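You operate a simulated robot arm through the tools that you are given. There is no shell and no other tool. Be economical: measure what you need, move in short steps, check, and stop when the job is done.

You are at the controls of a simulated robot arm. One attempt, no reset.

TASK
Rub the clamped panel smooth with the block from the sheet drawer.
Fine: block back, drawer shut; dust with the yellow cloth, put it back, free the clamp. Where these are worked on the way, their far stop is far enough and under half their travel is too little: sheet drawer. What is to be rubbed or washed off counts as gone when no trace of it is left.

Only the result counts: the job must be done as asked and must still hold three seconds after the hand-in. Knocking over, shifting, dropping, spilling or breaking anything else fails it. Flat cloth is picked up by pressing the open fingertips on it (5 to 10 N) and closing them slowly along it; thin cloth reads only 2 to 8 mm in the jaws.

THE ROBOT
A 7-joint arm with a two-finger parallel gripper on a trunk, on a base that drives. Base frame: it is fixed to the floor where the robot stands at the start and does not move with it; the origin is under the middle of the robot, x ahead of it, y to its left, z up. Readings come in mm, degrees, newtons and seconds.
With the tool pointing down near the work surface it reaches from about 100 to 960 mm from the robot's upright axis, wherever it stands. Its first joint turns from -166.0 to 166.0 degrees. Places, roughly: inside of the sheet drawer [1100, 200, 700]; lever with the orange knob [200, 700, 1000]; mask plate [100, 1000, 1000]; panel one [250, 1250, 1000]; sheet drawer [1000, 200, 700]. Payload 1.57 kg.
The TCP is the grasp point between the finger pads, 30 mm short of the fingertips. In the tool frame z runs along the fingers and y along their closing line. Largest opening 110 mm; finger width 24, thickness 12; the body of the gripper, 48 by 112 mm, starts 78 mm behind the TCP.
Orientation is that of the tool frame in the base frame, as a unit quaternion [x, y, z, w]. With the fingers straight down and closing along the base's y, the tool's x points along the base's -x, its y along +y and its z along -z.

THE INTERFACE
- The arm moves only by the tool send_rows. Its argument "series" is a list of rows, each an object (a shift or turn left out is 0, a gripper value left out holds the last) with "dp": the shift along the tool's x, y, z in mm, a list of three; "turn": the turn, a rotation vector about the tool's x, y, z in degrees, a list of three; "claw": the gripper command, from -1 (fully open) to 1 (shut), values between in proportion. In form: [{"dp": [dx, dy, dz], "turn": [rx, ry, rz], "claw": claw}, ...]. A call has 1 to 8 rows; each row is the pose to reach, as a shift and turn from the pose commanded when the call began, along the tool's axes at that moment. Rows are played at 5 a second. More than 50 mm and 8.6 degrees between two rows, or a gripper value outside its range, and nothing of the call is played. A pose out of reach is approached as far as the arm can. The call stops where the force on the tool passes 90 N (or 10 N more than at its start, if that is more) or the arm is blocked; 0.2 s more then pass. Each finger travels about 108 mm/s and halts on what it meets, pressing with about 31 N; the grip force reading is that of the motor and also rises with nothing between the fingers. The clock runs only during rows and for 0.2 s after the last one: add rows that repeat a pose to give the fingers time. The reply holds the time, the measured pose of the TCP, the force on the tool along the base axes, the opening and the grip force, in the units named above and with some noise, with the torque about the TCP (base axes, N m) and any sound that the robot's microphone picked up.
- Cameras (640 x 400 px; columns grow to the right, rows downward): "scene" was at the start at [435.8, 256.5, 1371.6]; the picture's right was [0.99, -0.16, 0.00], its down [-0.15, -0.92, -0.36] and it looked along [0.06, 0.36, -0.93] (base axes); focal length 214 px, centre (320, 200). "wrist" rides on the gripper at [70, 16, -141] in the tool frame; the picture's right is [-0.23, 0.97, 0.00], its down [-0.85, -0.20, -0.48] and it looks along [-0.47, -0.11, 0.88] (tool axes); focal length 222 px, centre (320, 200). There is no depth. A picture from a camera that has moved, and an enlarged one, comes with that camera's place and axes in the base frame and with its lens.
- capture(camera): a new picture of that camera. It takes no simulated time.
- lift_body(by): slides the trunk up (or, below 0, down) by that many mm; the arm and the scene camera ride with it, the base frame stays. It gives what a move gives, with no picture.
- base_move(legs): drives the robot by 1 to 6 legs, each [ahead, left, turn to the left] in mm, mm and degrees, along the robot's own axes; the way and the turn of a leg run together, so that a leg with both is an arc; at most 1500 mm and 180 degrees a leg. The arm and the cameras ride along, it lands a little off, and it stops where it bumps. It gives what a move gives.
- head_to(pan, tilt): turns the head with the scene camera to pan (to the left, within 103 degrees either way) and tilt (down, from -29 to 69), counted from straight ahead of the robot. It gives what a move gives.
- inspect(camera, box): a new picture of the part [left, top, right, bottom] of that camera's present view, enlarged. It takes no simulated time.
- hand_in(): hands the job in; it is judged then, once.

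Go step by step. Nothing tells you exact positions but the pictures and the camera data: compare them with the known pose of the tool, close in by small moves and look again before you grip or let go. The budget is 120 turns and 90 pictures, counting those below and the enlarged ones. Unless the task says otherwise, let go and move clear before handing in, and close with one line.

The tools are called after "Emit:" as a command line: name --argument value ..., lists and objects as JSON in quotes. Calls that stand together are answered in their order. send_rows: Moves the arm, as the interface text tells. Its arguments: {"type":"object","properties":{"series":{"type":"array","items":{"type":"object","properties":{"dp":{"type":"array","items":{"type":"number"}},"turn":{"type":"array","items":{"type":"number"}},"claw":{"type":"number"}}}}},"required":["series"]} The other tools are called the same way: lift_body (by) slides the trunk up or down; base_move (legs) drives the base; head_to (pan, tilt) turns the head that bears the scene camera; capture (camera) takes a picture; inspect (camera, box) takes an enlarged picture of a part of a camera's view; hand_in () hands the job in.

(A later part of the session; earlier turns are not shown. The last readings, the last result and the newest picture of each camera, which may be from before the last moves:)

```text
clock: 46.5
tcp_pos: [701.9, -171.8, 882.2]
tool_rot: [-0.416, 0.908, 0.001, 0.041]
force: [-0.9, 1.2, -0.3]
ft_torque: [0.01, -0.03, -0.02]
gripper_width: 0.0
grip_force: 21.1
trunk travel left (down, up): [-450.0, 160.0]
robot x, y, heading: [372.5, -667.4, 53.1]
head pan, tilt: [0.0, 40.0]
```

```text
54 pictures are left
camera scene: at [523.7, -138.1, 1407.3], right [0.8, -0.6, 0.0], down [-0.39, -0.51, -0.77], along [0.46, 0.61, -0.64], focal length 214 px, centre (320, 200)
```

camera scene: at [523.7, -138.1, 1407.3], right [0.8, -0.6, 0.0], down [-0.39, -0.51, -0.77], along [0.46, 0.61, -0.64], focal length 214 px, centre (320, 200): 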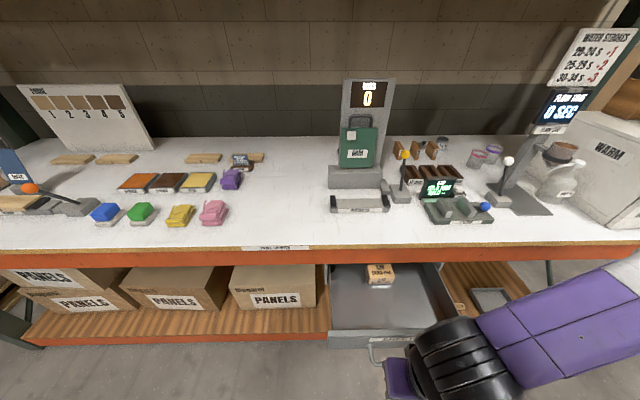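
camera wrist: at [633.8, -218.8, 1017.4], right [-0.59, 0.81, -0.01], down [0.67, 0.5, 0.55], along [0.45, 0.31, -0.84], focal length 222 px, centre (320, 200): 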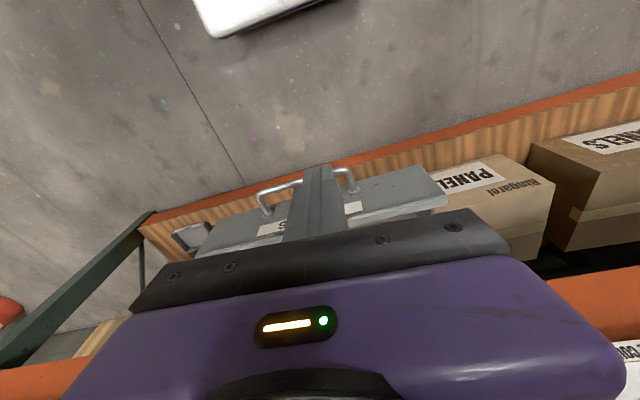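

The drawer is straight ahead and the gripper is near-vertical. Next I'll move the closed fingers over the drawer, just behind its front wall.

Emit:
send_rows --series '[{"dp": [-40, -3, 8], "turn": [0, 1, -0.8], "claw": 1}, {"dp": [-80, -6, 16], "turn": [0, 2, -1.6]}, {"dp": [-120, -9, 24], "turn": [0, 3.4, -2.6]}, {"dp": [-150, -11, 30], "turn": [0, 4.7, -3.8]}, {"dp": [-175, -12.5, 34], "turn": [0, 4.7, -3.8]}]'

Emit:
capture --camera "wrist"

Emit:
capture --camera "scene"

```text
clock: 47.7
tcp_pos: [827.4, -46.6, 862.2]
tool_rot: [-0.447, 0.894, -0.016, 0.004]
force: [0.3, 0.5, 0.1]
ft_torque: [0.05, 0.03, -0.01]
gripper_width: 0.0
grip_force: 21.2
trunk travel left (down, up): [-450.0, 160.0]
robot x, y, heading: [377.9, -671.8, 53.2]
head pan, tilt: [0.0, 40.0]
```

```text
53 pictures are left
camera wrist: at [769.4, -88.4, 1003.5], right [-0.64, 0.77, -0.03], down [0.66, 0.58, 0.48], along [0.39, 0.28, -0.88], focal length 222 px, centre (320, 200)
```

wrist: 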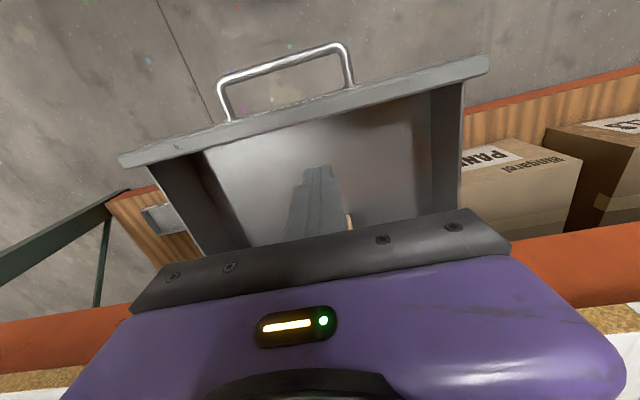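

```text
52 pictures are left
camera scene: at [523.9, -138.8, 1407.7], right [0.8, -0.6, 0.0], down [-0.39, -0.51, -0.77], along [0.46, 0.61, -0.64], focal length 214 px, centre (320, 200)
```

scene: 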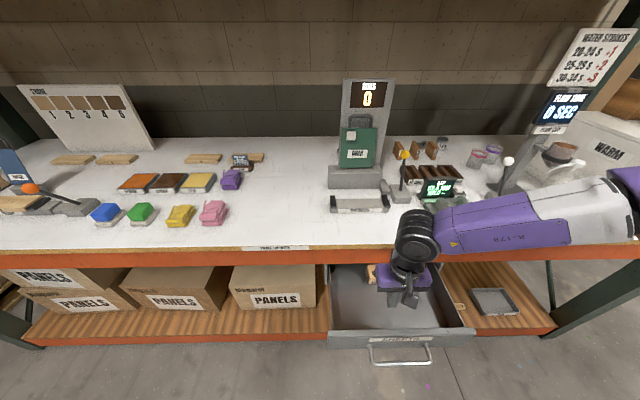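

The fingers hang over the open drawer. I'll lower them inside and pull the front wall toward me.

Emit:
send_rows --series '[{"dp": [0, 0, 40], "claw": 1}, {"dp": [0, 0, 80]}, {"dp": [0, 0, 115]}, {"dp": [0, 0, 142]}]'

Emit:
send_rows --series '[{"dp": [22, 0, 0]}, {"dp": [44, 0, 0]}, {"dp": [66, 0, 0]}, {"dp": [88, 0, 0]}, {"dp": [110, 0, 0]}, {"dp": [132, 0, 0]}, {"dp": [154, 0, 0]}, {"dp": [176, 0, 0]}]'

Emit:
capture --camera "scene"

```text
clock: 48.7
tcp_pos: [830.7, -50.5, 720.1]
tool_rot: [-0.446, 0.895, -0.017, 0.004]
force: [0.0, 0.1, -0.1]
ft_torque: [-0.02, 0.0, -0.01]
gripper_width: 0.0
grip_force: 21.0
trunk travel left (down, up): [-450.0, 160.0]
robot x, y, heading: [378.3, -669.7, 53.1]
head pan, tilt: [0.0, 40.0]
```

```text
clock: 50.5
tcp_pos: [724.5, -191.6, 721.2]
tool_rot: [-0.446, 0.895, -0.018, 0.003]
force: [0.0, 0.2, 0.3]
ft_torque: [-0.01, 0.03, 0.0]
gripper_width: 0.2
grip_force: 21.3
trunk travel left (down, up): [-450.0, 160.0]
robot x, y, heading: [376.6, -670.4, 53.0]
head pan, tilt: [0.0, 40.0]
```

```text
51 pictures are left
camera scene: at [523.9, -138.4, 1407.5], right [0.8, -0.6, 0.0], down [-0.39, -0.51, -0.77], along [0.46, 0.61, -0.64], focal length 214 px, centre (320, 200)
```

scene: 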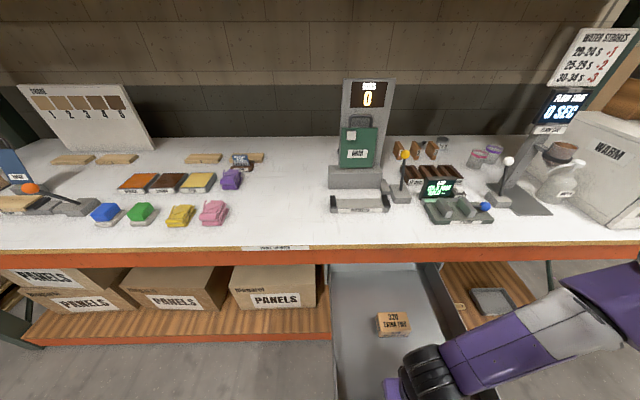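

The drawer is now about 340 mm open and the block is in the clear. I'll raise the gripper, open it and view the block from above.

Emit:
send_rows --series '[{"dp": [-5, 0, -40]}, {"dp": [-5, 0, -80]}, {"dp": [-5, 0, -120], "claw": -1}, {"dp": [-30, -15, -150], "claw": -1}, {"dp": [-70, -30, -150]}, {"dp": [-100, -40, -150]}]'

Emit:
capture --camera "wrist"

Emit:
inspect --camera "scene" --box '[320, 260, 500, 400]'

```text
clock: 51.9
tcp_pos: [814.1, -130.7, 871.4]
tool_rot: [-0.446, 0.895, -0.017, 0.003]
force: [0.7, 0.2, -0.6]
ft_torque: [-0.02, 0.03, 0.0]
gripper_width: 110.0
grip_force: 0.1
trunk travel left (down, up): [-450.0, 160.0]
robot x, y, heading: [375.5, -667.4, 53.2]
head pan, tilt: [0.0, 40.0]
```

```text
50 pictures are left
camera wrist: at [756.2, -173.0, 1013.4], right [-0.64, 0.77, -0.04], down [0.66, 0.58, 0.48], along [0.39, 0.28, -0.88], focal length 222 px, centre (320, 200)
```

wrist: 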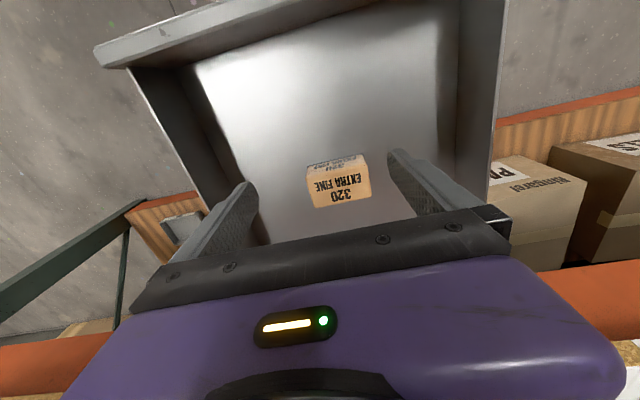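

```text
2.86 times, centred on (410, 330) of scene
camera zoom: at [523.8, -138.7, 1407.6], right [0.8, -0.6, 0.0], down [-0.39, -0.51, -0.77], along [0.46, 0.61, -0.64], focal length 613 px, centre (63, -171)
```

zoom: 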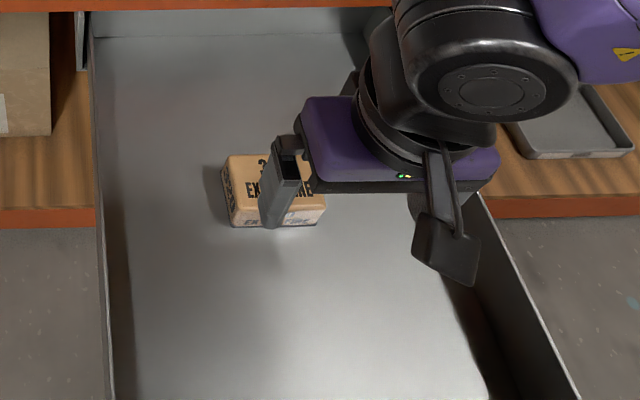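

The block's top is at about n 456, t 724 (t runs along the bench), z 707, roughly 97 mm long along the bench and 60 mm wide. I'll hover just above it with open jaws and check the margins.

Emit:
send_rows --series '[{"dp": [-36, 3, 0], "claw": -1}, {"dp": [-72, 6, 35]}, {"dp": [-72, 6, 75]}, {"dp": [-72, 6, 108]}, {"dp": [-72, 6, 108]}]'

Emit:
capture --camera "wrist"

Emit:
inspect --camera "scene" --box '[340, 270, 480, 380]'

```text
refused: row 2 steps farther than a row can; nothing moved
```

```text
48 pictures are left
camera wrist: at [756.2, -173.0, 1013.4], right [-0.64, 0.77, -0.04], down [0.66, 0.58, 0.48], along [0.39, 0.28, -0.88], focal length 222 px, centre (320, 200)
```

wrist: 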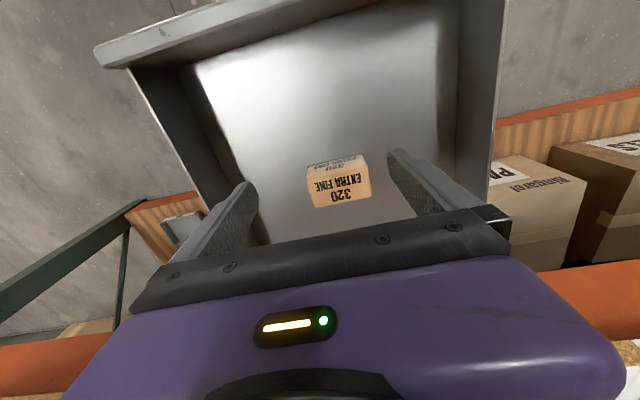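

```text
3.64 times, centred on (410, 325) of scene
camera zoom: at [523.8, -138.7, 1407.6], right [0.8, -0.6, 0.0], down [-0.39, -0.51, -0.77], along [0.46, 0.61, -0.64], focal length 780 px, centre (-7, -254)
```

zoom: 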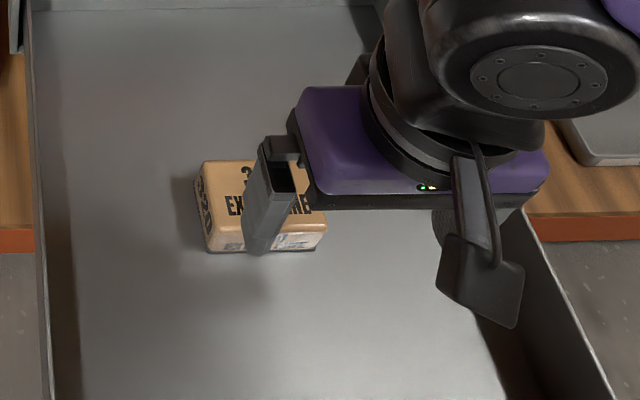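

That call was refused because one step was too long. I'll repeat it with smaller steps.

Emit:
send_rows --series '[{"dp": [-36, 3, 0], "claw": -1}, {"dp": [-72, 7, 20]}, {"dp": [-72, 7, 60]}, {"dp": [-72, 7, 100]}, {"dp": [-72, 7, 108]}]'

Emit:
capture --camera "wrist"

Emit:
inspect --camera "scene" --box '[340, 270, 480, 380]'

```text
clock: 53.1
tcp_pos: [853.2, -71.5, 763.0]
tool_rot: [-0.446, 0.895, -0.018, 0.004]
force: [0.0, -0.5, 0.2]
ft_torque: [0.02, 0.04, 0.05]
gripper_width: 110.0
grip_force: 0.1
trunk travel left (down, up): [-450.0, 160.0]
robot x, y, heading: [377.1, -670.2, 53.3]
head pan, tilt: [0.0, 40.0]
```

```text
46 pictures are left
camera wrist: at [795.0, -114.1, 904.6], right [-0.64, 0.77, -0.04], down [0.66, 0.58, 0.48], along [0.39, 0.28, -0.88], focal length 222 px, centre (320, 200)
```

wrist: 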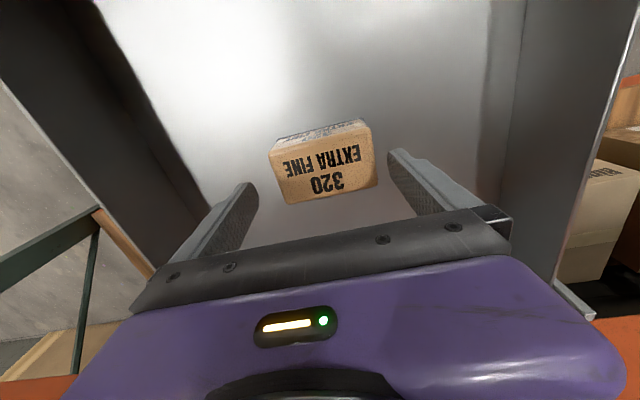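

```text
3.64 times, centred on (410, 325) of scene
camera zoom: at [524.0, -138.8, 1407.6], right [0.8, -0.6, 0.0], down [-0.39, -0.51, -0.77], along [0.46, 0.61, -0.64], focal length 780 px, centre (-7, -254)
```

zoom: 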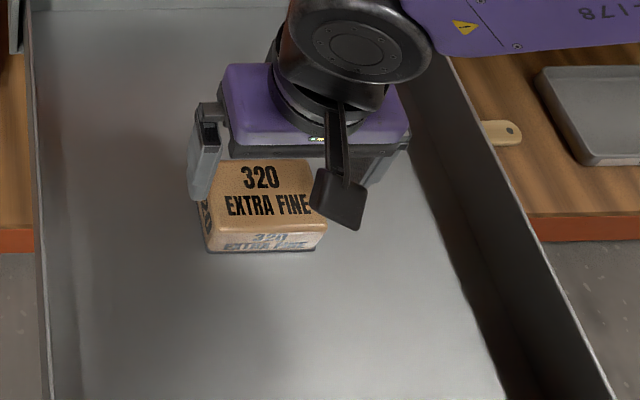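

The jaws are centred over the block to within about 3 mm. I'll descend so the tips stay about 10 mm above the block's underside, then close.

Emit:
send_rows --series '[{"dp": [0, 0, 20], "claw": -1}, {"dp": [0, 0, 40]}, {"dp": [0, 0, 54]}, {"dp": [0, 0, 54]}]'

Emit:
send_rows --series '[{"claw": 0}, {"claw": 0.3}, {"claw": 0.3}, {"claw": 0.3}]'

Emit:
capture --camera "wrist"

```text
clock: 54.1
tcp_pos: [855.9, -73.6, 709.6]
tool_rot: [-0.446, 0.895, -0.017, 0.003]
force: [-0.1, -0.3, 0.1]
ft_torque: [0.02, 0.0, -0.05]
gripper_width: 110.1
grip_force: 0.1
trunk travel left (down, up): [-450.0, 160.0]
robot x, y, heading: [376.7, -673.7, 53.3]
head pan, tilt: [0.0, 40.0]
```

```text
clock: 55.1
tcp_pos: [853.8, -73.0, 708.9]
tool_rot: [-0.446, 0.895, -0.017, 0.003]
force: [-0.4, 0.3, 2.0]
ft_torque: [0.07, 0.13, -0.03]
gripper_width: 89.4
grip_force: 31.0
trunk travel left (down, up): [-450.0, 160.0]
robot x, y, heading: [379.4, -666.5, 53.1]
head pan, tilt: [0.0, 40.0]
```

```text
44 pictures are left
camera wrist: at [797.0, -114.9, 850.9], right [-0.64, 0.77, -0.04], down [0.66, 0.58, 0.48], along [0.39, 0.28, -0.88], focal length 222 px, centre (320, 200)
```

wrist: 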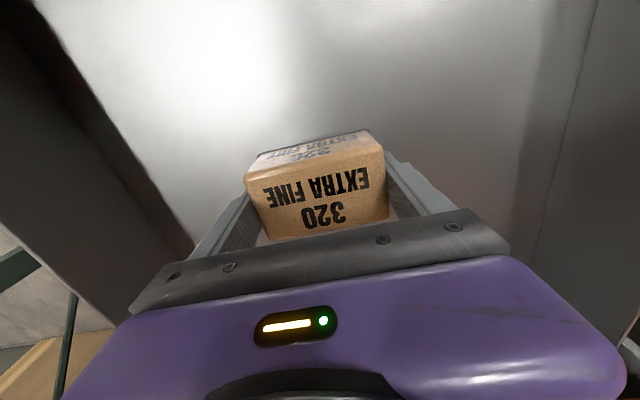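

The block is held at 89 mm and well centred. I'll lift it clear and pull back from the bench, then drive left along the bench to the clamp.

Emit:
send_rows --series '[{"dp": [0, 0, -40]}, {"dp": [0, 0, -80]}, {"dp": [0, 0, -120]}, {"dp": [10, 0, -160]}, {"dp": [30, 0, -200]}, {"dp": [50, 0, -240]}, {"dp": [60, 0, -280]}]'

Emit:
base_move --legs '[[0, 1000, 0]]'

Emit:
capture --camera "scene"

```text
clock: 56.7
tcp_pos: [811.5, -115.1, 989.9]
tool_rot: [-0.447, 0.894, -0.018, 0.004]
force: [1.2, -0.6, -0.3]
ft_torque: [-0.05, 0.01, -0.02]
gripper_width: 89.4
grip_force: 31.4
trunk travel left (down, up): [-450.0, 160.0]
robot x, y, heading: [375.2, -671.3, 53.2]
head pan, tilt: [0.0, 40.0]
```

```text
clock: 57.5
tcp_pos: [809.5, -114.0, 990.5]
tool_rot: [-0.447, 0.894, -0.017, 0.004]
force: [-0.3, -0.1, -0.8]
ft_torque: [0.02, -0.01, 0.01]
gripper_width: 89.5
grip_force: 31.3
trunk travel left (down, up): [-450.0, 160.0]
robot x, y, heading: [375.3, -669.6, 53.3]
head pan, tilt: [0.0, 40.0]
stopped in leg 1: the robot was blocked; the commanded pose is now the measured one
```

```text
43 pictures are left
camera scene: at [522.0, -138.0, 1407.7], right [0.8, -0.6, 0.0], down [-0.38, -0.51, -0.77], along [0.46, 0.61, -0.64], focal length 214 px, centre (320, 200)
```

scene: 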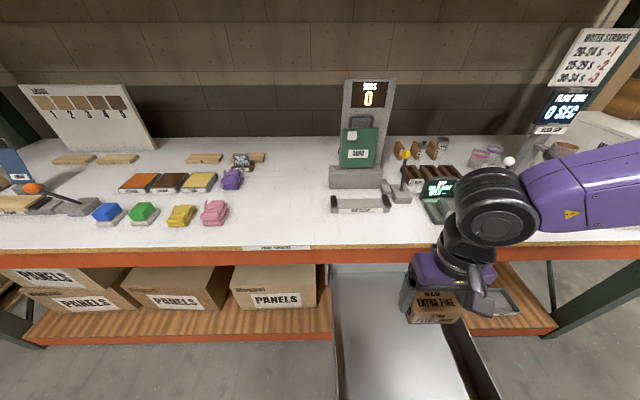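

Something behind (the table) blocks a straight left slide. I'll move forward 90 mm first, then left.

Emit:
base_move --legs '[[90, 0, 0], [60, 1000, 0]]'

```text
clock: 63.4
tcp_pos: [83.8, 611.6, 989.2]
tool_rot: [-0.449, 0.894, -0.017, 0.004]
force: [0.2, 0.3, -1.4]
ft_torque: [-0.01, 0.0, 0.02]
gripper_width: 89.2
grip_force: 31.4
trunk travel left (down, up): [-450.0, 160.0]
robot x, y, heading: [-348.1, 59.4, 53.2]
head pan, tilt: [0.0, 40.0]
```

I'm now in front of the clamp, so I'll look.

Emit:
capture --camera "scene"

Emit:
capture --camera "wrist"

```text
42 pictures are left
camera scene: at [-203.4, 586.8, 1407.7], right [0.8, -0.59, 0.0], down [-0.38, -0.52, -0.77], along [0.46, 0.62, -0.64], focal length 214 px, centre (320, 200)
```

scene: 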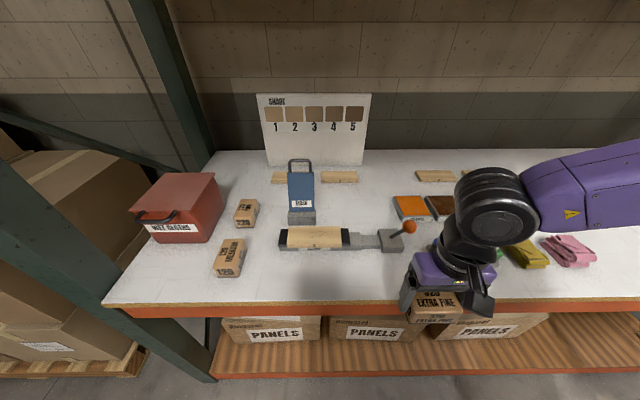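

```text
41 pictures are left
camera wrist: at [26.4, 570.6, 1132.1], right [-0.65, 0.76, -0.04], down [0.66, 0.58, 0.48], along [0.38, 0.29, -0.88], focal length 222 px, centre (320, 200)
```

wrist: 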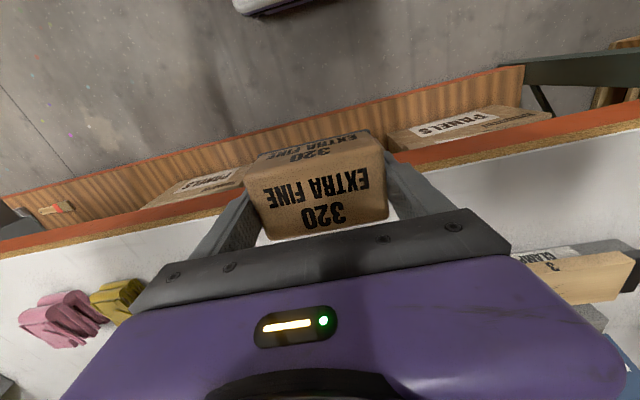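

Emit:
inspect --camera "scene" --box '[260, 200, 420, 270]'

```text
4.00 times, centred on (340, 235) of scene
camera zoom: at [-203.4, 586.8, 1407.7], right [0.8, -0.59, 0.0], down [-0.38, -0.52, -0.77], along [0.46, 0.62, -0.64], focal length 858 px, centre (240, 60)
```

zoom: 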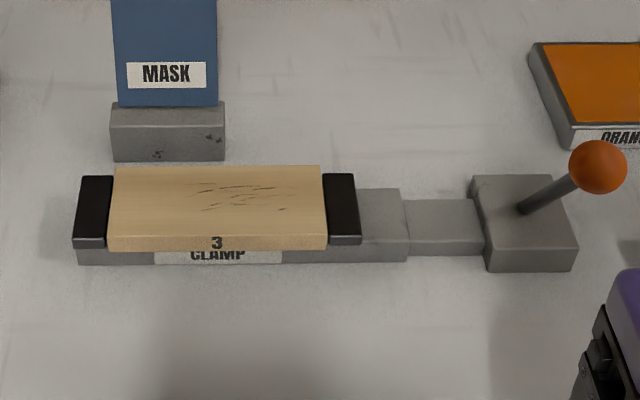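

The panel (number 3) spans t −603…−457 and n 709…773, with its top at about z 950. The scratches are on its right two thirds. I'll raise and retract the block a little, then bring the base closer and left.

Emit:
send_rows --series '[{"dp": [20, 0, -15]}, {"dp": [45, 0, -30]}, {"dp": [70, 0, -45]}, {"dp": [90, 0, -60]}]'

Emit:
base_move --legs '[[90, 200, 0]]'

```text
clock: 64.4
tcp_pos: [29.6, 541.2, 1050.4]
tool_rot: [-0.449, 0.893, -0.017, 0.004]
force: [-0.1, -0.3, -0.4]
ft_torque: [-0.02, -0.01, -0.03]
gripper_width: 89.4
grip_force: 31.5
trunk travel left (down, up): [-450.0, 160.0]
robot x, y, heading: [-345.4, 55.1, 53.5]
head pan, tilt: [0.0, 40.0]
```

```text
clock: 66.1
tcp_pos: [-81.2, 734.9, 1050.6]
tool_rot: [-0.451, 0.892, -0.018, 0.004]
force: [0.0, -0.2, -0.6]
ft_torque: [-0.02, -0.01, 0.04]
gripper_width: 89.4
grip_force: 31.4
trunk travel left (down, up): [-450.0, 160.0]
robot x, y, heading: [-451.1, 249.9, 53.6]
head pan, tilt: [0.0, 40.0]
```

The gripper is in line with the scratches. I'll move forward over the panel, staying above it.

Emit:
send_rows --series '[{"dp": [-45, 0, 0]}, {"dp": [-90, 0, 0]}, {"dp": [-135, 0, 10]}, {"dp": [-170, 0, 25]}, {"dp": [-195, 0, 35]}]'

Emit:
capture --camera "scene"

Emit:
capture --camera "wrist"

```text
clock: 67.3
tcp_pos: [36.5, 890.6, 1014.1]
tool_rot: [-0.451, 0.892, -0.018, 0.004]
force: [0.4, -0.1, -0.5]
ft_torque: [0.02, 0.03, -0.01]
gripper_width: 89.5
grip_force: 31.2
trunk travel left (down, up): [-450.0, 160.0]
robot x, y, heading: [-454.9, 248.8, 53.7]
head pan, tilt: [0.0, 40.0]
```

```text
39 pictures are left
camera scene: at [-313.3, 779.4, 1407.8], right [0.81, -0.59, 0.0], down [-0.38, -0.52, -0.77], along [0.45, 0.62, -0.64], focal length 214 px, centre (320, 200)
```

scene: 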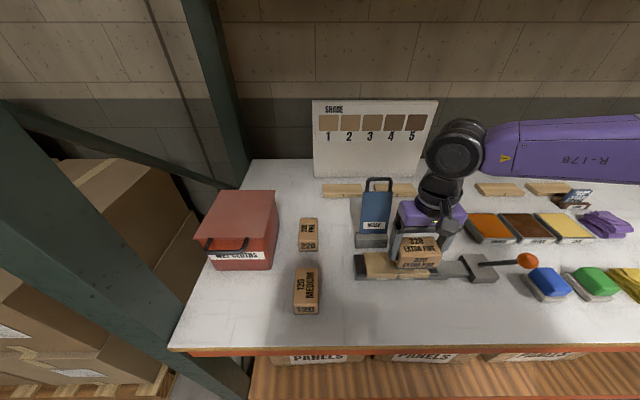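

```text
38 pictures are left
camera wrist: at [-21.3, 848.2, 1155.6], right [-0.65, 0.76, -0.04], down [0.66, 0.58, 0.48], along [0.38, 0.29, -0.88], focal length 222 px, centre (320, 200)
```

wrist: 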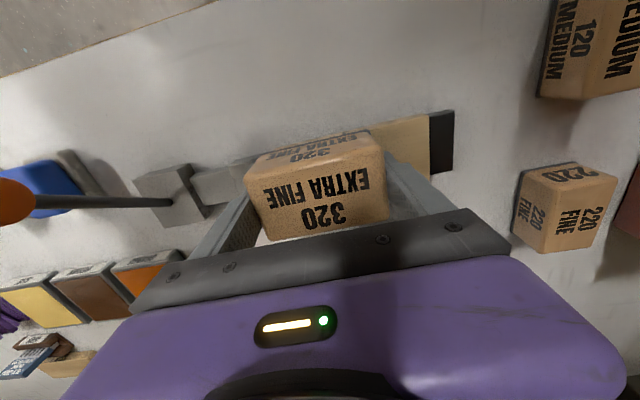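

Emit:
inspect --camera "scene" --box '[340, 210, 520, 300]'

```text
3.56 times, centred on (430, 255) of scene
camera zoom: at [-313.3, 779.4, 1407.8], right [0.81, -0.59, 0.0], down [-0.38, -0.52, -0.77], along [0.45, 0.62, -0.64], focal length 763 px, centre (-71, 4)
```

zoom: 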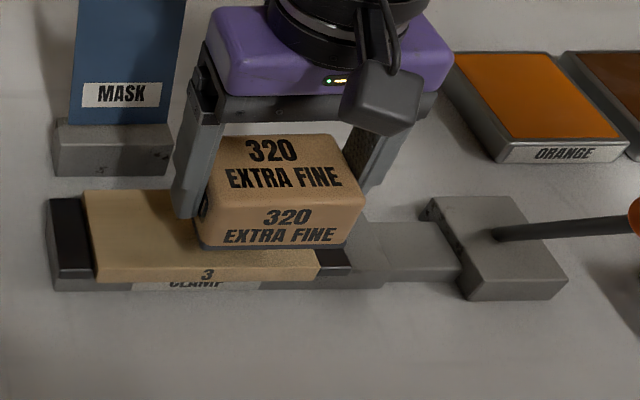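

The block sits over the right part of the panel. I'll lower it in small steps until it presses.

Emit:
send_rows --series '[{"dp": [3, 0, 6]}, {"dp": [5, 0, 12]}, {"dp": [5, 0, 15]}, {"dp": [5, 0, 17]}]'

```text
clock: 68.3
tcp_pos: [32.8, 886.4, 996.8]
tool_rot: [-0.451, 0.892, -0.018, 0.004]
force: [-0.7, 0.0, -0.6]
ft_torque: [-0.02, -0.02, 0.01]
gripper_width: 89.5
grip_force: 31.2
trunk travel left (down, up): [-450.0, 160.0]
robot x, y, heading: [-457.4, 246.0, 53.7]
head pan, tilt: [0.0, 40.0]
```

Emit:
send_rows --series '[{"dp": [0, 0, 2]}, {"dp": [0, 0, 4]}, {"dp": [0, 0, 6]}]'

```text
clock: 69.1
tcp_pos: [32.7, 886.3, 991.6]
tool_rot: [-0.451, 0.892, -0.017, 0.004]
force: [0.9, -0.1, -0.8]
ft_torque: [0.01, -0.02, -0.03]
gripper_width: 89.5
grip_force: 31.0
trunk travel left (down, up): [-450.0, 160.0]
robot x, y, heading: [-454.8, 249.1, 53.5]
head pan, tilt: [0.0, 40.0]
```

Emit:
send_rows --series '[{"dp": [0, 0, 2]}, {"dp": [0, 0, 4]}, {"dp": [0, 0, 6]}]'

Emit:
inspect --camera "scene" --box '[340, 210, 520, 300]'

```text
clock: 69.9
tcp_pos: [34.0, 886.6, 986.7]
tool_rot: [-0.451, 0.893, -0.017, 0.004]
force: [0.8, -0.1, 0.4]
ft_torque: [-0.02, 0.02, 0.03]
gripper_width: 89.7
grip_force: 31.0
trunk travel left (down, up): [-450.0, 160.0]
robot x, y, heading: [-454.5, 248.0, 53.9]
head pan, tilt: [0.0, 40.0]
```

```text
3.56 times, centred on (430, 255) of scene
camera zoom: at [-313.3, 779.7, 1407.7], right [0.81, -0.59, 0.0], down [-0.38, -0.52, -0.77], along [0.45, 0.62, -0.64], focal length 763 px, centre (-71, 4)
```

zoom: 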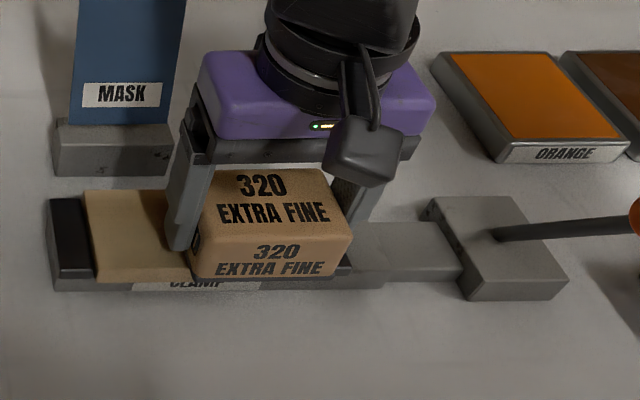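

Contact is nearly made. I'll continue down in fine steps.

Emit:
send_rows --series '[{"dp": [-3, 0, 1.5]}, {"dp": [-3, 0, 3]}, {"dp": [-3, 0, 4.5]}, {"dp": [-3, 0, 6]}]'

```text
clock: 70.9
tcp_pos: [35.5, 888.8, 980.3]
tool_rot: [-0.451, 0.892, -0.018, 0.004]
force: [-0.7, -0.5, 1.8]
ft_torque: [0.04, 0.11, 0.07]
gripper_width: 89.2
grip_force: 31.2
trunk travel left (down, up): [-450.0, 160.0]
robot x, y, heading: [-459.8, 242.9, 53.6]
head pan, tilt: [0.0, 40.0]
```

First contact is at TCP z 980. I'll press 2 mm more and make a test stroke along the panel.

Emit:
send_rows --series '[{"dp": [0, 0, 2]}, {"dp": [0, 20, 2]}, {"dp": [0, 40, 2]}, {"dp": [0, 52, 2]}, {"dp": [0, 30, 2]}, {"dp": [0, 5, 2]}, {"dp": [0, -15, 2]}, {"dp": [0, -15, 2]}]'

```text
clock: 72.7
tcp_pos: [47.0, 878.8, 977.8]
tool_rot: [-0.451, 0.893, -0.017, 0.002]
force: [-3.5, 2.3, 8.2]
ft_torque: [0.32, 0.43, 0.05]
gripper_width: 89.7
grip_force: 31.2
trunk travel left (down, up): [-450.0, 160.0]
robot x, y, heading: [-455.1, 250.3, 53.6]
head pan, tilt: [0.0, 40.0]
```

It presses at 8 N and slides smoothly. I'll press a touch more and stroke repeatedly, with a small cross shift.

Emit:
send_rows --series '[{"dp": [0, 15, 1]}, {"dp": [0, 40, 1]}, {"dp": [0, 65, 1]}, {"dp": [0, 40, 1]}, {"dp": [0, 15, 1]}, {"dp": [0, -5, 1]}, {"dp": [5, 20, 1]}, {"dp": [5, 45, 1]}]'

Emit:
send_rows --series '[{"dp": [0, 20, 0]}, {"dp": [-5, 5, 0]}, {"dp": [-5, -20, 0]}, {"dp": [-5, -45, 0]}, {"dp": [-5, -20, 0]}, {"dp": [-5, 5, 0]}, {"dp": [-5, 25, 0]}, {"dp": [-5, 0, 0]}]'

Emit:
send_rows --series '[{"dp": [0, -25, 0]}, {"dp": [0, -45, 0]}, {"dp": [0, -20, 0]}, {"dp": [0, 5, 0]}, {"dp": [0, 25, 0]}, {"dp": [0, 0, 0]}, {"dp": [0, -25, 0]}, {"dp": [0, -45, 0]}]'

Emit:
send_rows --series '[{"dp": [0, 0, -10]}, {"dp": [0, 0, -30]}, {"dp": [30, 0, -60]}, {"dp": [75, 0, -65]}, {"dp": [120, 0, -65]}]'

Emit:
inspect --camera "scene" --box '[340, 210, 520, 300]'

```text
clock: 74.5
tcp_pos: [8.8, 900.4, 976.2]
tool_rot: [-0.45, 0.893, -0.017, 0.004]
force: [5.1, -3.4, 18.4]
ft_torque: [0.49, 0.51, -0.05]
gripper_width: 89.5
grip_force: 30.8
trunk travel left (down, up): [-450.0, 160.0]
robot x, y, heading: [-450.0, 246.3, 53.7]
head pan, tilt: [0.0, 40.0]
```

```text
clock: 76.3
tcp_pos: [9.0, 907.6, 975.8]
tool_rot: [-0.452, 0.892, -0.017, 0.003]
force: [-4.7, 1.8, 18.6]
ft_torque: [0.58, 0.78, 0.03]
gripper_width: 89.3
grip_force: 30.9
trunk travel left (down, up): [-450.0, 160.0]
robot x, y, heading: [-456.2, 246.9, 53.9]
head pan, tilt: [0.0, 40.0]
```

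```text
clock: 78.1
tcp_pos: [46.5, 878.4, 975.4]
tool_rot: [-0.451, 0.892, -0.018, 0.003]
force: [-0.9, 0.2, 4.0]
ft_torque: [0.09, 0.19, 0.0]
gripper_width: 89.5
grip_force: 30.9
trunk travel left (down, up): [-450.0, 160.0]
robot x, y, heading: [-457.2, 249.0, 53.9]
head pan, tilt: [0.0, 40.0]
```

```text
clock: 79.3
tcp_pos: [-25.5, 785.4, 1043.4]
tool_rot: [-0.451, 0.892, -0.018, 0.005]
force: [0.3, -0.4, -1.0]
ft_torque: [-0.02, 0.0, 0.0]
gripper_width: 89.5
grip_force: 31.0
trunk travel left (down, up): [-450.0, 160.0]
robot x, y, heading: [-455.0, 252.2, 53.9]
head pan, tilt: [0.0, 40.0]
```

```text
3.56 times, centred on (430, 255) of scene
camera zoom: at [-313.3, 780.1, 1407.5], right [0.81, -0.59, 0.0], down [-0.38, -0.52, -0.77], along [0.45, 0.62, -0.64], focal length 763 px, centre (-71, 4)
```

zoom: 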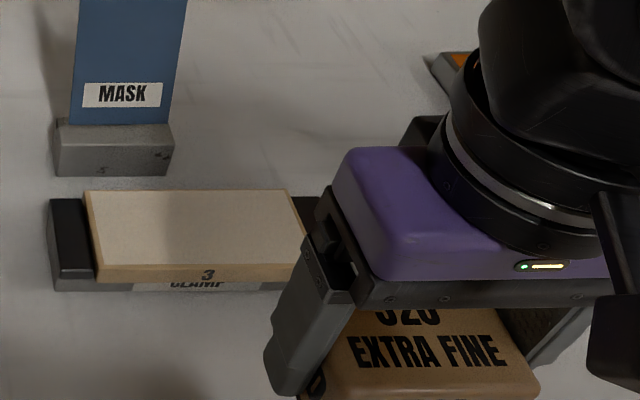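

The scratches look gone under a layer of dust. I'll move the block aside to check the right end of the panel.

Emit:
send_rows --series '[{"dp": [40, -20, 0]}, {"dp": [80, -40, 0]}, {"dp": [100, -60, 0]}]'

Emit:
inspect --camera "scene" --box '[340, 220, 460, 290]'

```text
clock: 80.1
tcp_pos: [-36.3, 669.8, 1045.8]
tool_rot: [-0.452, 0.892, -0.017, 0.004]
force: [-0.8, 0.6, -0.7]
ft_torque: [-0.03, 0.03, 0.0]
gripper_width: 89.4
grip_force: 30.6
trunk travel left (down, up): [-450.0, 160.0]
robot x, y, heading: [-458.8, 249.1, 53.9]
head pan, tilt: [0.0, 40.0]
```

```text
5.33 times, centred on (400, 255) of scene
camera zoom: at [-313.5, 780.2, 1407.5], right [0.81, -0.59, 0.0], down [-0.38, -0.52, -0.77], along [0.45, 0.62, -0.64], focal length 1144 px, centre (-107, -93)
```

zoom: 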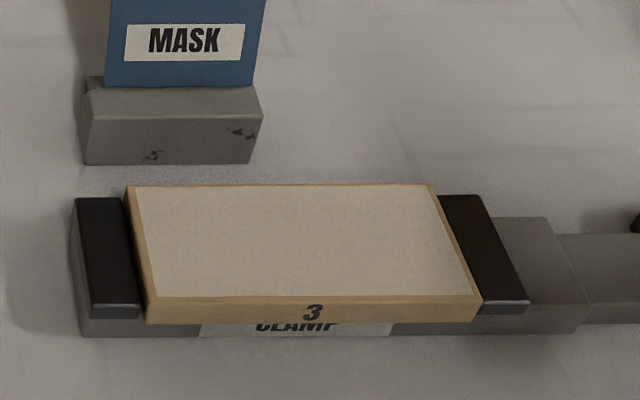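

The panel is uniformly dusty with no scratches visible. I'll drive back to the drawer with the block.

Emit:
base_move --legs '[[-100, -1000, -0.8], [-50, -215, 0], [-60, 0, 0]]'

Emit:
capture --camera "scene"

```text
clock: 87.2
tcp_pos: [816.4, -235.1, 1047.2]
tool_rot: [-0.442, 0.897, -0.018, 0.004]
force: [0.7, 0.4, 0.0]
ft_torque: [-0.01, -0.01, 0.0]
gripper_width: 89.5
grip_force: 31.1
trunk travel left (down, up): [-450.0, 160.0]
robot x, y, heading: [386.7, -646.7, 52.7]
head pan, tilt: [0.0, 40.0]
```

```text
33 pictures are left
camera scene: at [540.9, -119.1, 1407.6], right [0.79, -0.61, 0.0], down [-0.39, -0.51, -0.77], along [0.46, 0.61, -0.64], focal length 214 px, centre (320, 200)
```

scene: 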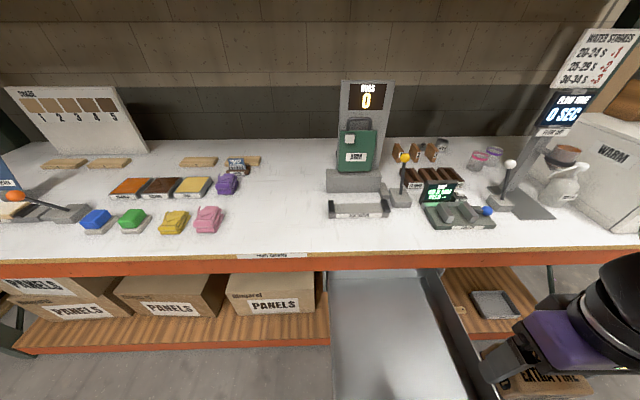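

The drawer is still open. I'll position the block over its old place and lower it.

Emit:
send_rows --series '[{"dp": [-30, 15, 25]}, {"dp": [-60, 30, 50]}, {"dp": [-90, 45, 75]}, {"dp": [-120, 60, 100]}, {"dp": [-151, 73, 125]}, {"dp": [-151, 73, 160]}, {"dp": [-151, 73, 200]}]'

Emit:
inspect --camera "scene" --box '[320, 250, 480, 400]'

```text
clock: 88.8
tcp_pos: [853.1, -75.8, 843.5]
tool_rot: [-0.442, 0.897, -0.017, 0.004]
force: [-1.0, -0.4, -0.1]
ft_torque: [0.02, 0.0, 0.01]
gripper_width: 89.4
grip_force: 31.4
trunk travel left (down, up): [-450.0, 160.0]
robot x, y, heading: [387.0, -648.6, 52.7]
head pan, tilt: [0.0, 40.0]
```

```text
2.67 times, centred on (400, 325) of scene
camera zoom: at [540.7, -119.3, 1407.8], right [0.8, -0.61, 0.0], down [-0.39, -0.51, -0.77], along [0.46, 0.61, -0.64], focal length 572 px, centre (107, -133)
```

zoom: 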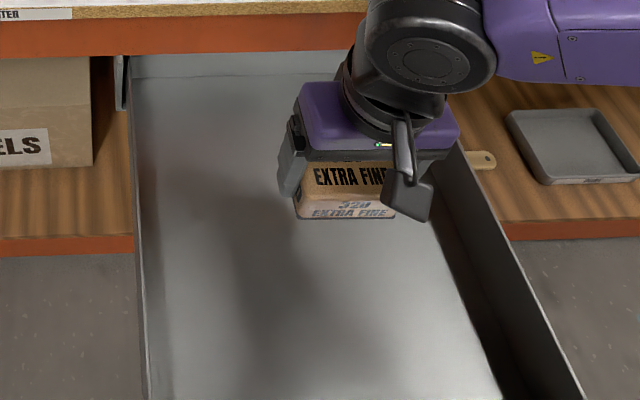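

It is above its old spot. I'll lower it to the floor of the drawer, release and rise.

Emit:
send_rows --series '[{"dp": [0, 0, 40]}, {"dp": [0, 0, 80]}, {"dp": [0, 0, 110]}, {"dp": [0, 0, 125]}, {"dp": [0, 0, 131]}, {"dp": [0, 0, 134]}]'

Emit:
send_rows --series '[{"dp": [0, 0, 1]}, {"claw": -1, "dp": [0, 0, 1]}, {"claw": -1, "dp": [0, 0, 1]}, {"claw": -1, "dp": [0, 0, 1]}]'

Emit:
send_rows --series '[{"dp": [0, 0, -25]}, {"dp": [0, 0, -60]}, {"dp": [0, 0, -100], "claw": 1}, {"dp": [20, 0, -140], "claw": 1}, {"dp": [50, 0, -150], "claw": 1}]'

Emit:
capture --camera "wrist"

```text
clock: 90.2
tcp_pos: [856.5, -78.9, 709.0]
tool_rot: [-0.443, 0.897, -0.018, 0.004]
force: [0.2, 0.2, -0.3]
ft_torque: [-0.01, 0.01, -0.01]
gripper_width: 89.5
grip_force: 30.9
trunk travel left (down, up): [-450.0, 160.0]
robot x, y, heading: [391.0, -648.7, 52.8]
head pan, tilt: [0.0, 40.0]
```

```text
clock: 91.2
tcp_pos: [856.0, -80.8, 707.0]
tool_rot: [-0.443, 0.896, -0.018, 0.003]
force: [-0.5, -0.5, -0.6]
ft_torque: [0.01, 0.01, 0.02]
gripper_width: 110.0
grip_force: 0.2
trunk travel left (down, up): [-450.0, 160.0]
robot x, y, heading: [389.6, -648.6, 52.9]
head pan, tilt: [0.0, 40.0]
```

```text
clock: 92.4
tcp_pos: [823.1, -116.6, 857.5]
tool_rot: [-0.443, 0.897, -0.018, 0.004]
force: [0.5, 1.3, -0.4]
ft_torque: [0.01, 0.02, 0.0]
gripper_width: 0.0
grip_force: 21.0
trunk travel left (down, up): [-450.0, 160.0]
robot x, y, heading: [388.6, -650.1, 52.6]
head pan, tilt: [0.0, 40.0]
```

```text
31 pictures are left
camera wrist: at [764.2, -157.2, 1000.1], right [-0.63, 0.77, -0.04], down [0.67, 0.57, 0.48], along [0.39, 0.28, -0.88], focal length 222 px, centre (320, 200)
```

wrist: 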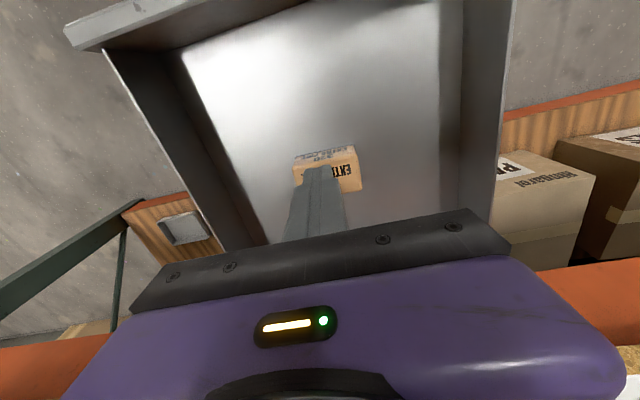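

The block lies in place. Next I'll bring the closed fingers in front of the handle to push the drawer shut.

Emit:
send_rows --series '[{"dp": [35, 0, 0], "claw": 1}, {"dp": [70, 0, 0]}, {"dp": [105, 0, 0]}, {"dp": [140, 0, 0]}, {"dp": [175, 0, 0]}, {"dp": [205, 0, 0]}, {"dp": [235, 0, 0]}]'

Emit:
capture --camera "wrist"

```text
clock: 94.0
tcp_pos: [705.3, -271.2, 816.5]
tool_rot: [-0.443, 0.897, -0.018, 0.004]
force: [-0.2, 0.9, 0.4]
ft_torque: [0.02, -0.03, -0.02]
gripper_width: 0.0
grip_force: 21.1
out of reach, approached as far as the arm can: row 5, 6, 7
trunk travel left (down, up): [-450.0, 160.0]
robot x, y, heading: [390.3, -649.3, 52.8]
head pan, tilt: [0.0, 40.0]
```

```text
30 pictures are left
camera wrist: at [647.6, -313.4, 960.3], right [-0.63, 0.77, -0.04], down [0.67, 0.57, 0.48], along [0.39, 0.28, -0.88], focal length 222 px, centre (320, 200)
```

wrist: 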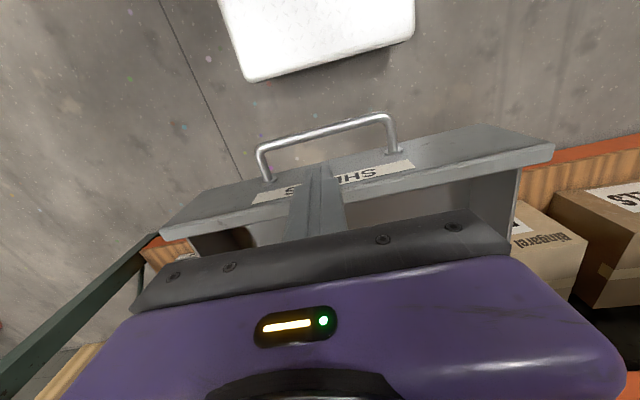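

Reaching closer needs a lower height. I'll lower gradually while holding the position in front of the bar.

Emit:
send_rows --series '[{"dp": [10, 0, 30]}, {"dp": [12, 0, 65]}, {"dp": [12, 0, 75]}, {"dp": [12, 0, 75]}]'

```text
clock: 95.0
tcp_pos: [700.9, -284.0, 741.5]
tool_rot: [-0.443, 0.896, -0.018, 0.004]
force: [0.4, 0.3, 0.2]
ft_torque: [-0.02, -0.01, -0.06]
gripper_width: 0.0
grip_force: 21.5
trunk travel left (down, up): [-450.0, 160.0]
robot x, y, heading: [388.7, -648.3, 52.4]
head pan, tilt: [0.0, 40.0]
```

No reach problem at this height. The tip is right above the bar, so I'll back off 45 mm and then go down.

Emit:
send_rows --series '[{"dp": [15, 0, -3]}, {"dp": [30, 0, -3]}, {"dp": [45, 0, 0]}, {"dp": [45, 0, 15]}, {"dp": [45, 0, 35]}, {"dp": [45, 0, 48]}]'

Emit:
capture --camera "wrist"

```text
clock: 96.4
tcp_pos: [691.6, -293.8, 746.7]
tool_rot: [-0.442, 0.897, -0.019, 0.003]
force: [0.2, 0.4, 0.4]
ft_torque: [0.01, -0.02, 0.0]
gripper_width: 0.0
grip_force: 22.1
out of reach, approached as far as the arm can: row 2, 3, 4, 5, 6
trunk travel left (down, up): [-450.0, 160.0]
robot x, y, heading: [391.4, -646.9, 52.6]
head pan, tilt: [0.0, 40.0]
```

```text
29 pictures are left
camera wrist: at [633.9, -335.5, 888.3], right [-0.63, 0.77, -0.04], down [0.67, 0.57, 0.48], along [0.39, 0.28, -0.88], focal length 222 px, centre (320, 200)
```

wrist: 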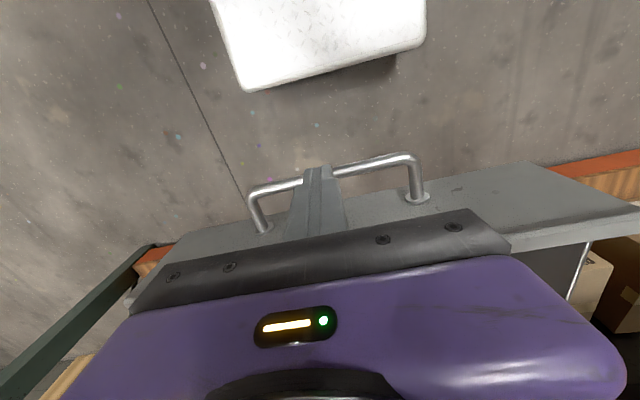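

The arm can't get closer, but pushing the front face above the bar works just as well. I'll place the tip between the bar and the face, just above bar height, and push.

Emit:
send_rows --series '[{"dp": [-20, 0, -3]}, {"dp": [-36, 0, 0]}, {"dp": [-36, 0, 12]}, {"dp": [-36, 0, 25]}, {"dp": [-36, 0, 25]}]'

Emit:
capture --camera "wrist"

```text
clock: 97.6
tcp_pos: [714.3, -265.7, 721.5]
tool_rot: [-0.442, 0.897, -0.018, 0.004]
force: [-0.7, -0.6, -0.3]
ft_torque: [-0.03, 0.04, 0.0]
gripper_width: 0.3
grip_force: 21.6
trunk travel left (down, up): [-450.0, 160.0]
robot x, y, heading: [388.7, -652.2, 52.6]
head pan, tilt: [0.0, 40.0]
```

```text
28 pictures are left
camera wrist: at [656.1, -307.7, 863.2], right [-0.63, 0.77, -0.04], down [0.67, 0.57, 0.48], along [0.39, 0.28, -0.88], focal length 222 px, centre (320, 200)
```

wrist: 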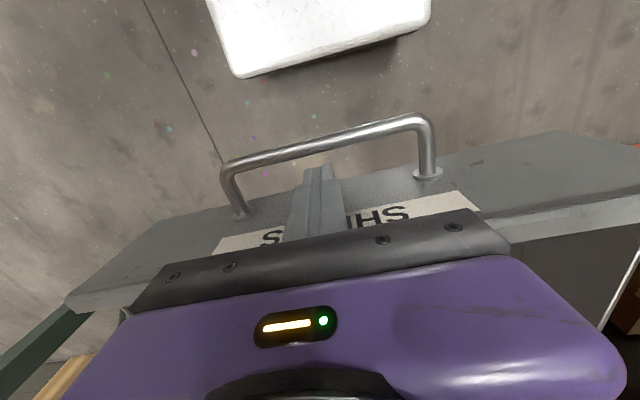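

The tip is between the bar and the front. I'll push the drawer in by 190 mm.

Emit:
send_rows --series '[{"dp": [-24, 0, 0]}, {"dp": [-48, 0, 0]}, {"dp": [-72, 0, 0]}, {"dp": [-96, 0, 0]}, {"dp": [-120, 0, 0]}, {"dp": [-144, 0, 0]}, {"dp": [-168, 0, 0]}, {"dp": [-190, 0, 0]}]'

Emit:
send_rows --series '[{"dp": [5, 0, -25]}, {"dp": [35, 0, -30], "turn": [0, -7, 0]}, {"dp": [70, 0, -30], "turn": [0, -14, 0]}, {"dp": [105, 0, -30], "turn": [0, -21, 0]}, {"dp": [110, 0, -30], "turn": [0, -28, 0]}]'

Emit:
capture --camera "wrist"

Emit:
capture --camera "scene"

```text
clock: 99.4
tcp_pos: [830.1, -114.5, 719.5]
tool_rot: [-0.442, 0.897, -0.018, 0.005]
force: [0.3, 0.2, 0.0]
ft_torque: [0.04, 0.01, 0.03]
gripper_width: 0.3
grip_force: 21.0
trunk travel left (down, up): [-450.0, 160.0]
robot x, y, heading: [386.9, -648.9, 52.6]
head pan, tilt: [0.0, 40.0]
```

```text
clock: 100.6
tcp_pos: [770.8, -187.5, 758.6]
tool_rot: [-0.438, 0.882, 0.058, 0.162]
force: [0.1, -0.3, -0.1]
ft_torque: [0.0, -0.01, 0.0]
gripper_width: 0.3
grip_force: 21.2
out of reach, approached as far as the arm can: row 4, 5
trunk travel left (down, up): [-450.0, 160.0]
robot x, y, heading: [387.7, -649.6, 52.5]
head pan, tilt: [0.0, 40.0]
```

```text
27 pictures are left
camera wrist: at [685.5, -264.6, 867.8], right [-0.64, 0.76, 0.04], down [0.53, 0.41, 0.75], along [0.55, 0.5, -0.67], focal length 222 px, centre (320, 200)
```

wrist: 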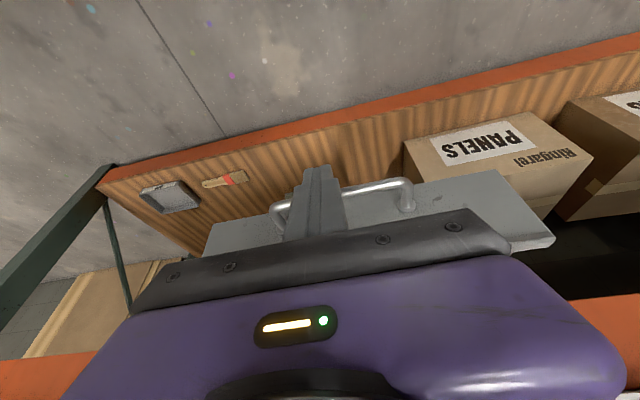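

```text
26 pictures are left
camera scene: at [540.9, -119.0, 1407.7], right [0.8, -0.61, 0.0], down [-0.39, -0.51, -0.77], along [0.46, 0.61, -0.64], focal length 214 px, centre (320, 200)
```

scene: 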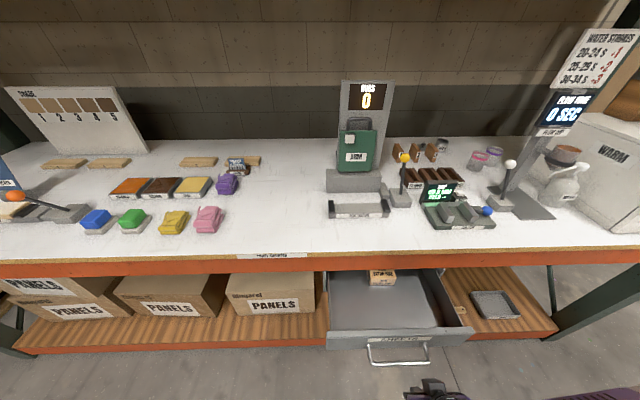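

The drawer is half in. I'll lower the tilted fingers in front of the bar and push it the rest of the way.

Emit:
send_rows --series '[{"dp": [11, 1, 30]}, {"dp": [22, 3, 61]}, {"dp": [22, 3, 61]}]'

Emit:
send_rows --series '[{"dp": [-25, 0, 9]}, {"dp": [-50, 1, 18]}, {"dp": [-75, 1, 27]}, {"dp": [-100, 2, 36]}, {"dp": [-125, 2, 45]}, {"dp": [-150, 2, 54]}, {"dp": [-175, 3, 63]}, {"dp": [-190, 3, 68]}]'

Emit:
capture --camera "wrist"

```text
clock: 101.4
tcp_pos: [777.7, -173.7, 701.6]
tool_rot: [-0.439, 0.884, 0.054, 0.154]
force: [0.0, -0.1, -0.3]
ft_torque: [0.0, -0.04, 0.01]
gripper_width: 0.0
grip_force: 21.0
out of reach, approached as far as the arm can: row 1, 2, 3
trunk travel left (down, up): [-450.0, 160.0]
robot x, y, heading: [387.3, -649.8, 52.6]
head pan, tilt: [0.0, 40.0]
```

```text
clock: 103.2
tcp_pos: [897.1, -14.4, 700.7]
tool_rot: [-0.439, 0.883, 0.059, 0.157]
force: [-12.1, -20.3, -1.3]
ft_torque: [-0.13, 0.16, 0.03]
gripper_width: 0.1
grip_force: 21.6
trunk travel left (down, up): [-450.0, 160.0]
robot x, y, heading: [389.9, -645.5, 52.5]
head pan, tilt: [0.0, 40.0]
```

```text
25 pictures are left
camera wrist: at [812.4, -91.2, 810.0], right [-0.64, 0.76, 0.04], down [0.53, 0.41, 0.74], along [0.55, 0.5, -0.67], focal length 222 px, centre (320, 200)
```

wrist: 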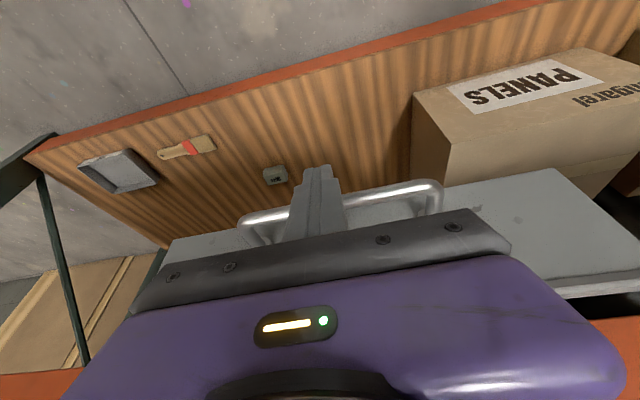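

Resistance of 24 N suggests the stop is reached. I'll push a bit more to confirm.

Emit:
send_rows --series '[{"dp": [-5, 0, 2]}, {"dp": [-10, 0, 4]}, {"dp": [-14, 0, 5]}]'

```text
clock: 104.0
tcp_pos: [897.7, -11.4, 694.2]
tool_rot: [-0.439, 0.885, 0.053, 0.148]
force: [-44.9, -72.2, -1.5]
ft_torque: [-0.06, 0.02, 0.0]
gripper_width: 0.1
grip_force: 21.4
trunk travel left (down, up): [-450.0, 160.0]
robot x, y, heading: [388.2, -650.6, 52.9]
head pan, tilt: [0.0, 40.0]
```

The drawer is shut (85 N reaction). I'll back off, rise and straighten, then drive left toward the yellow cloth.

Emit:
send_rows --series '[{"dp": [40, 0, -20]}, {"dp": [60, 0, -45]}, {"dp": [44, -2, -90]}, {"dp": [28, -4, -135], "turn": [0, 4, 0]}, {"dp": [12, -6, -180], "turn": [0, 8, 0]}, {"dp": [-4, -8, -225], "turn": [0, 12, 0]}, {"dp": [-20, -10, -270], "turn": [0, 17, 0]}, {"dp": [-36, -12, -315], "turn": [0, 17, 0]}]'

Emit:
base_move --legs '[[110, 0, 0], [90, 640, 0]]'

Emit:
capture --camera "scene"

```text
clock: 105.8
tcp_pos: [864.2, -56.7, 1008.5]
tool_rot: [-0.443, 0.896, -0.007, 0.029]
force: [-0.8, -0.6, 0.5]
ft_torque: [-0.05, -0.02, -0.01]
gripper_width: 0.2
grip_force: 20.7
trunk travel left (down, up): [-450.0, 160.0]
robot x, y, heading: [387.2, -649.0, 52.7]
head pan, tilt: [0.0, 40.0]
```

```text
clock: 110.2
tcp_pos: [472.7, 491.1, 1008.3]
tool_rot: [-0.443, 0.896, -0.007, 0.03]
force: [0.6, 0.2, 0.8]
ft_torque: [-0.03, 0.0, 0.0]
gripper_width: 0.0
grip_force: 21.1
trunk travel left (down, up): [-450.0, 160.0]
robot x, y, heading: [0.3, -99.9, 53.1]
head pan, tilt: [0.0, 40.0]
```

```text
24 pictures are left
camera scene: at [148.9, 428.9, 1407.7], right [0.8, -0.6, 0.0], down [-0.39, -0.51, -0.77], along [0.46, 0.61, -0.64], focal length 214 px, centre (320, 200)
```

scene: 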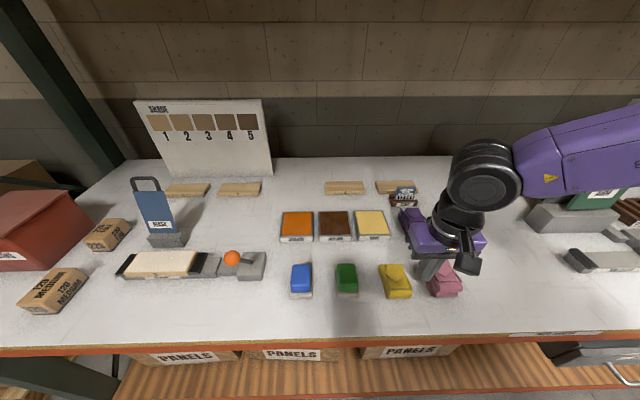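

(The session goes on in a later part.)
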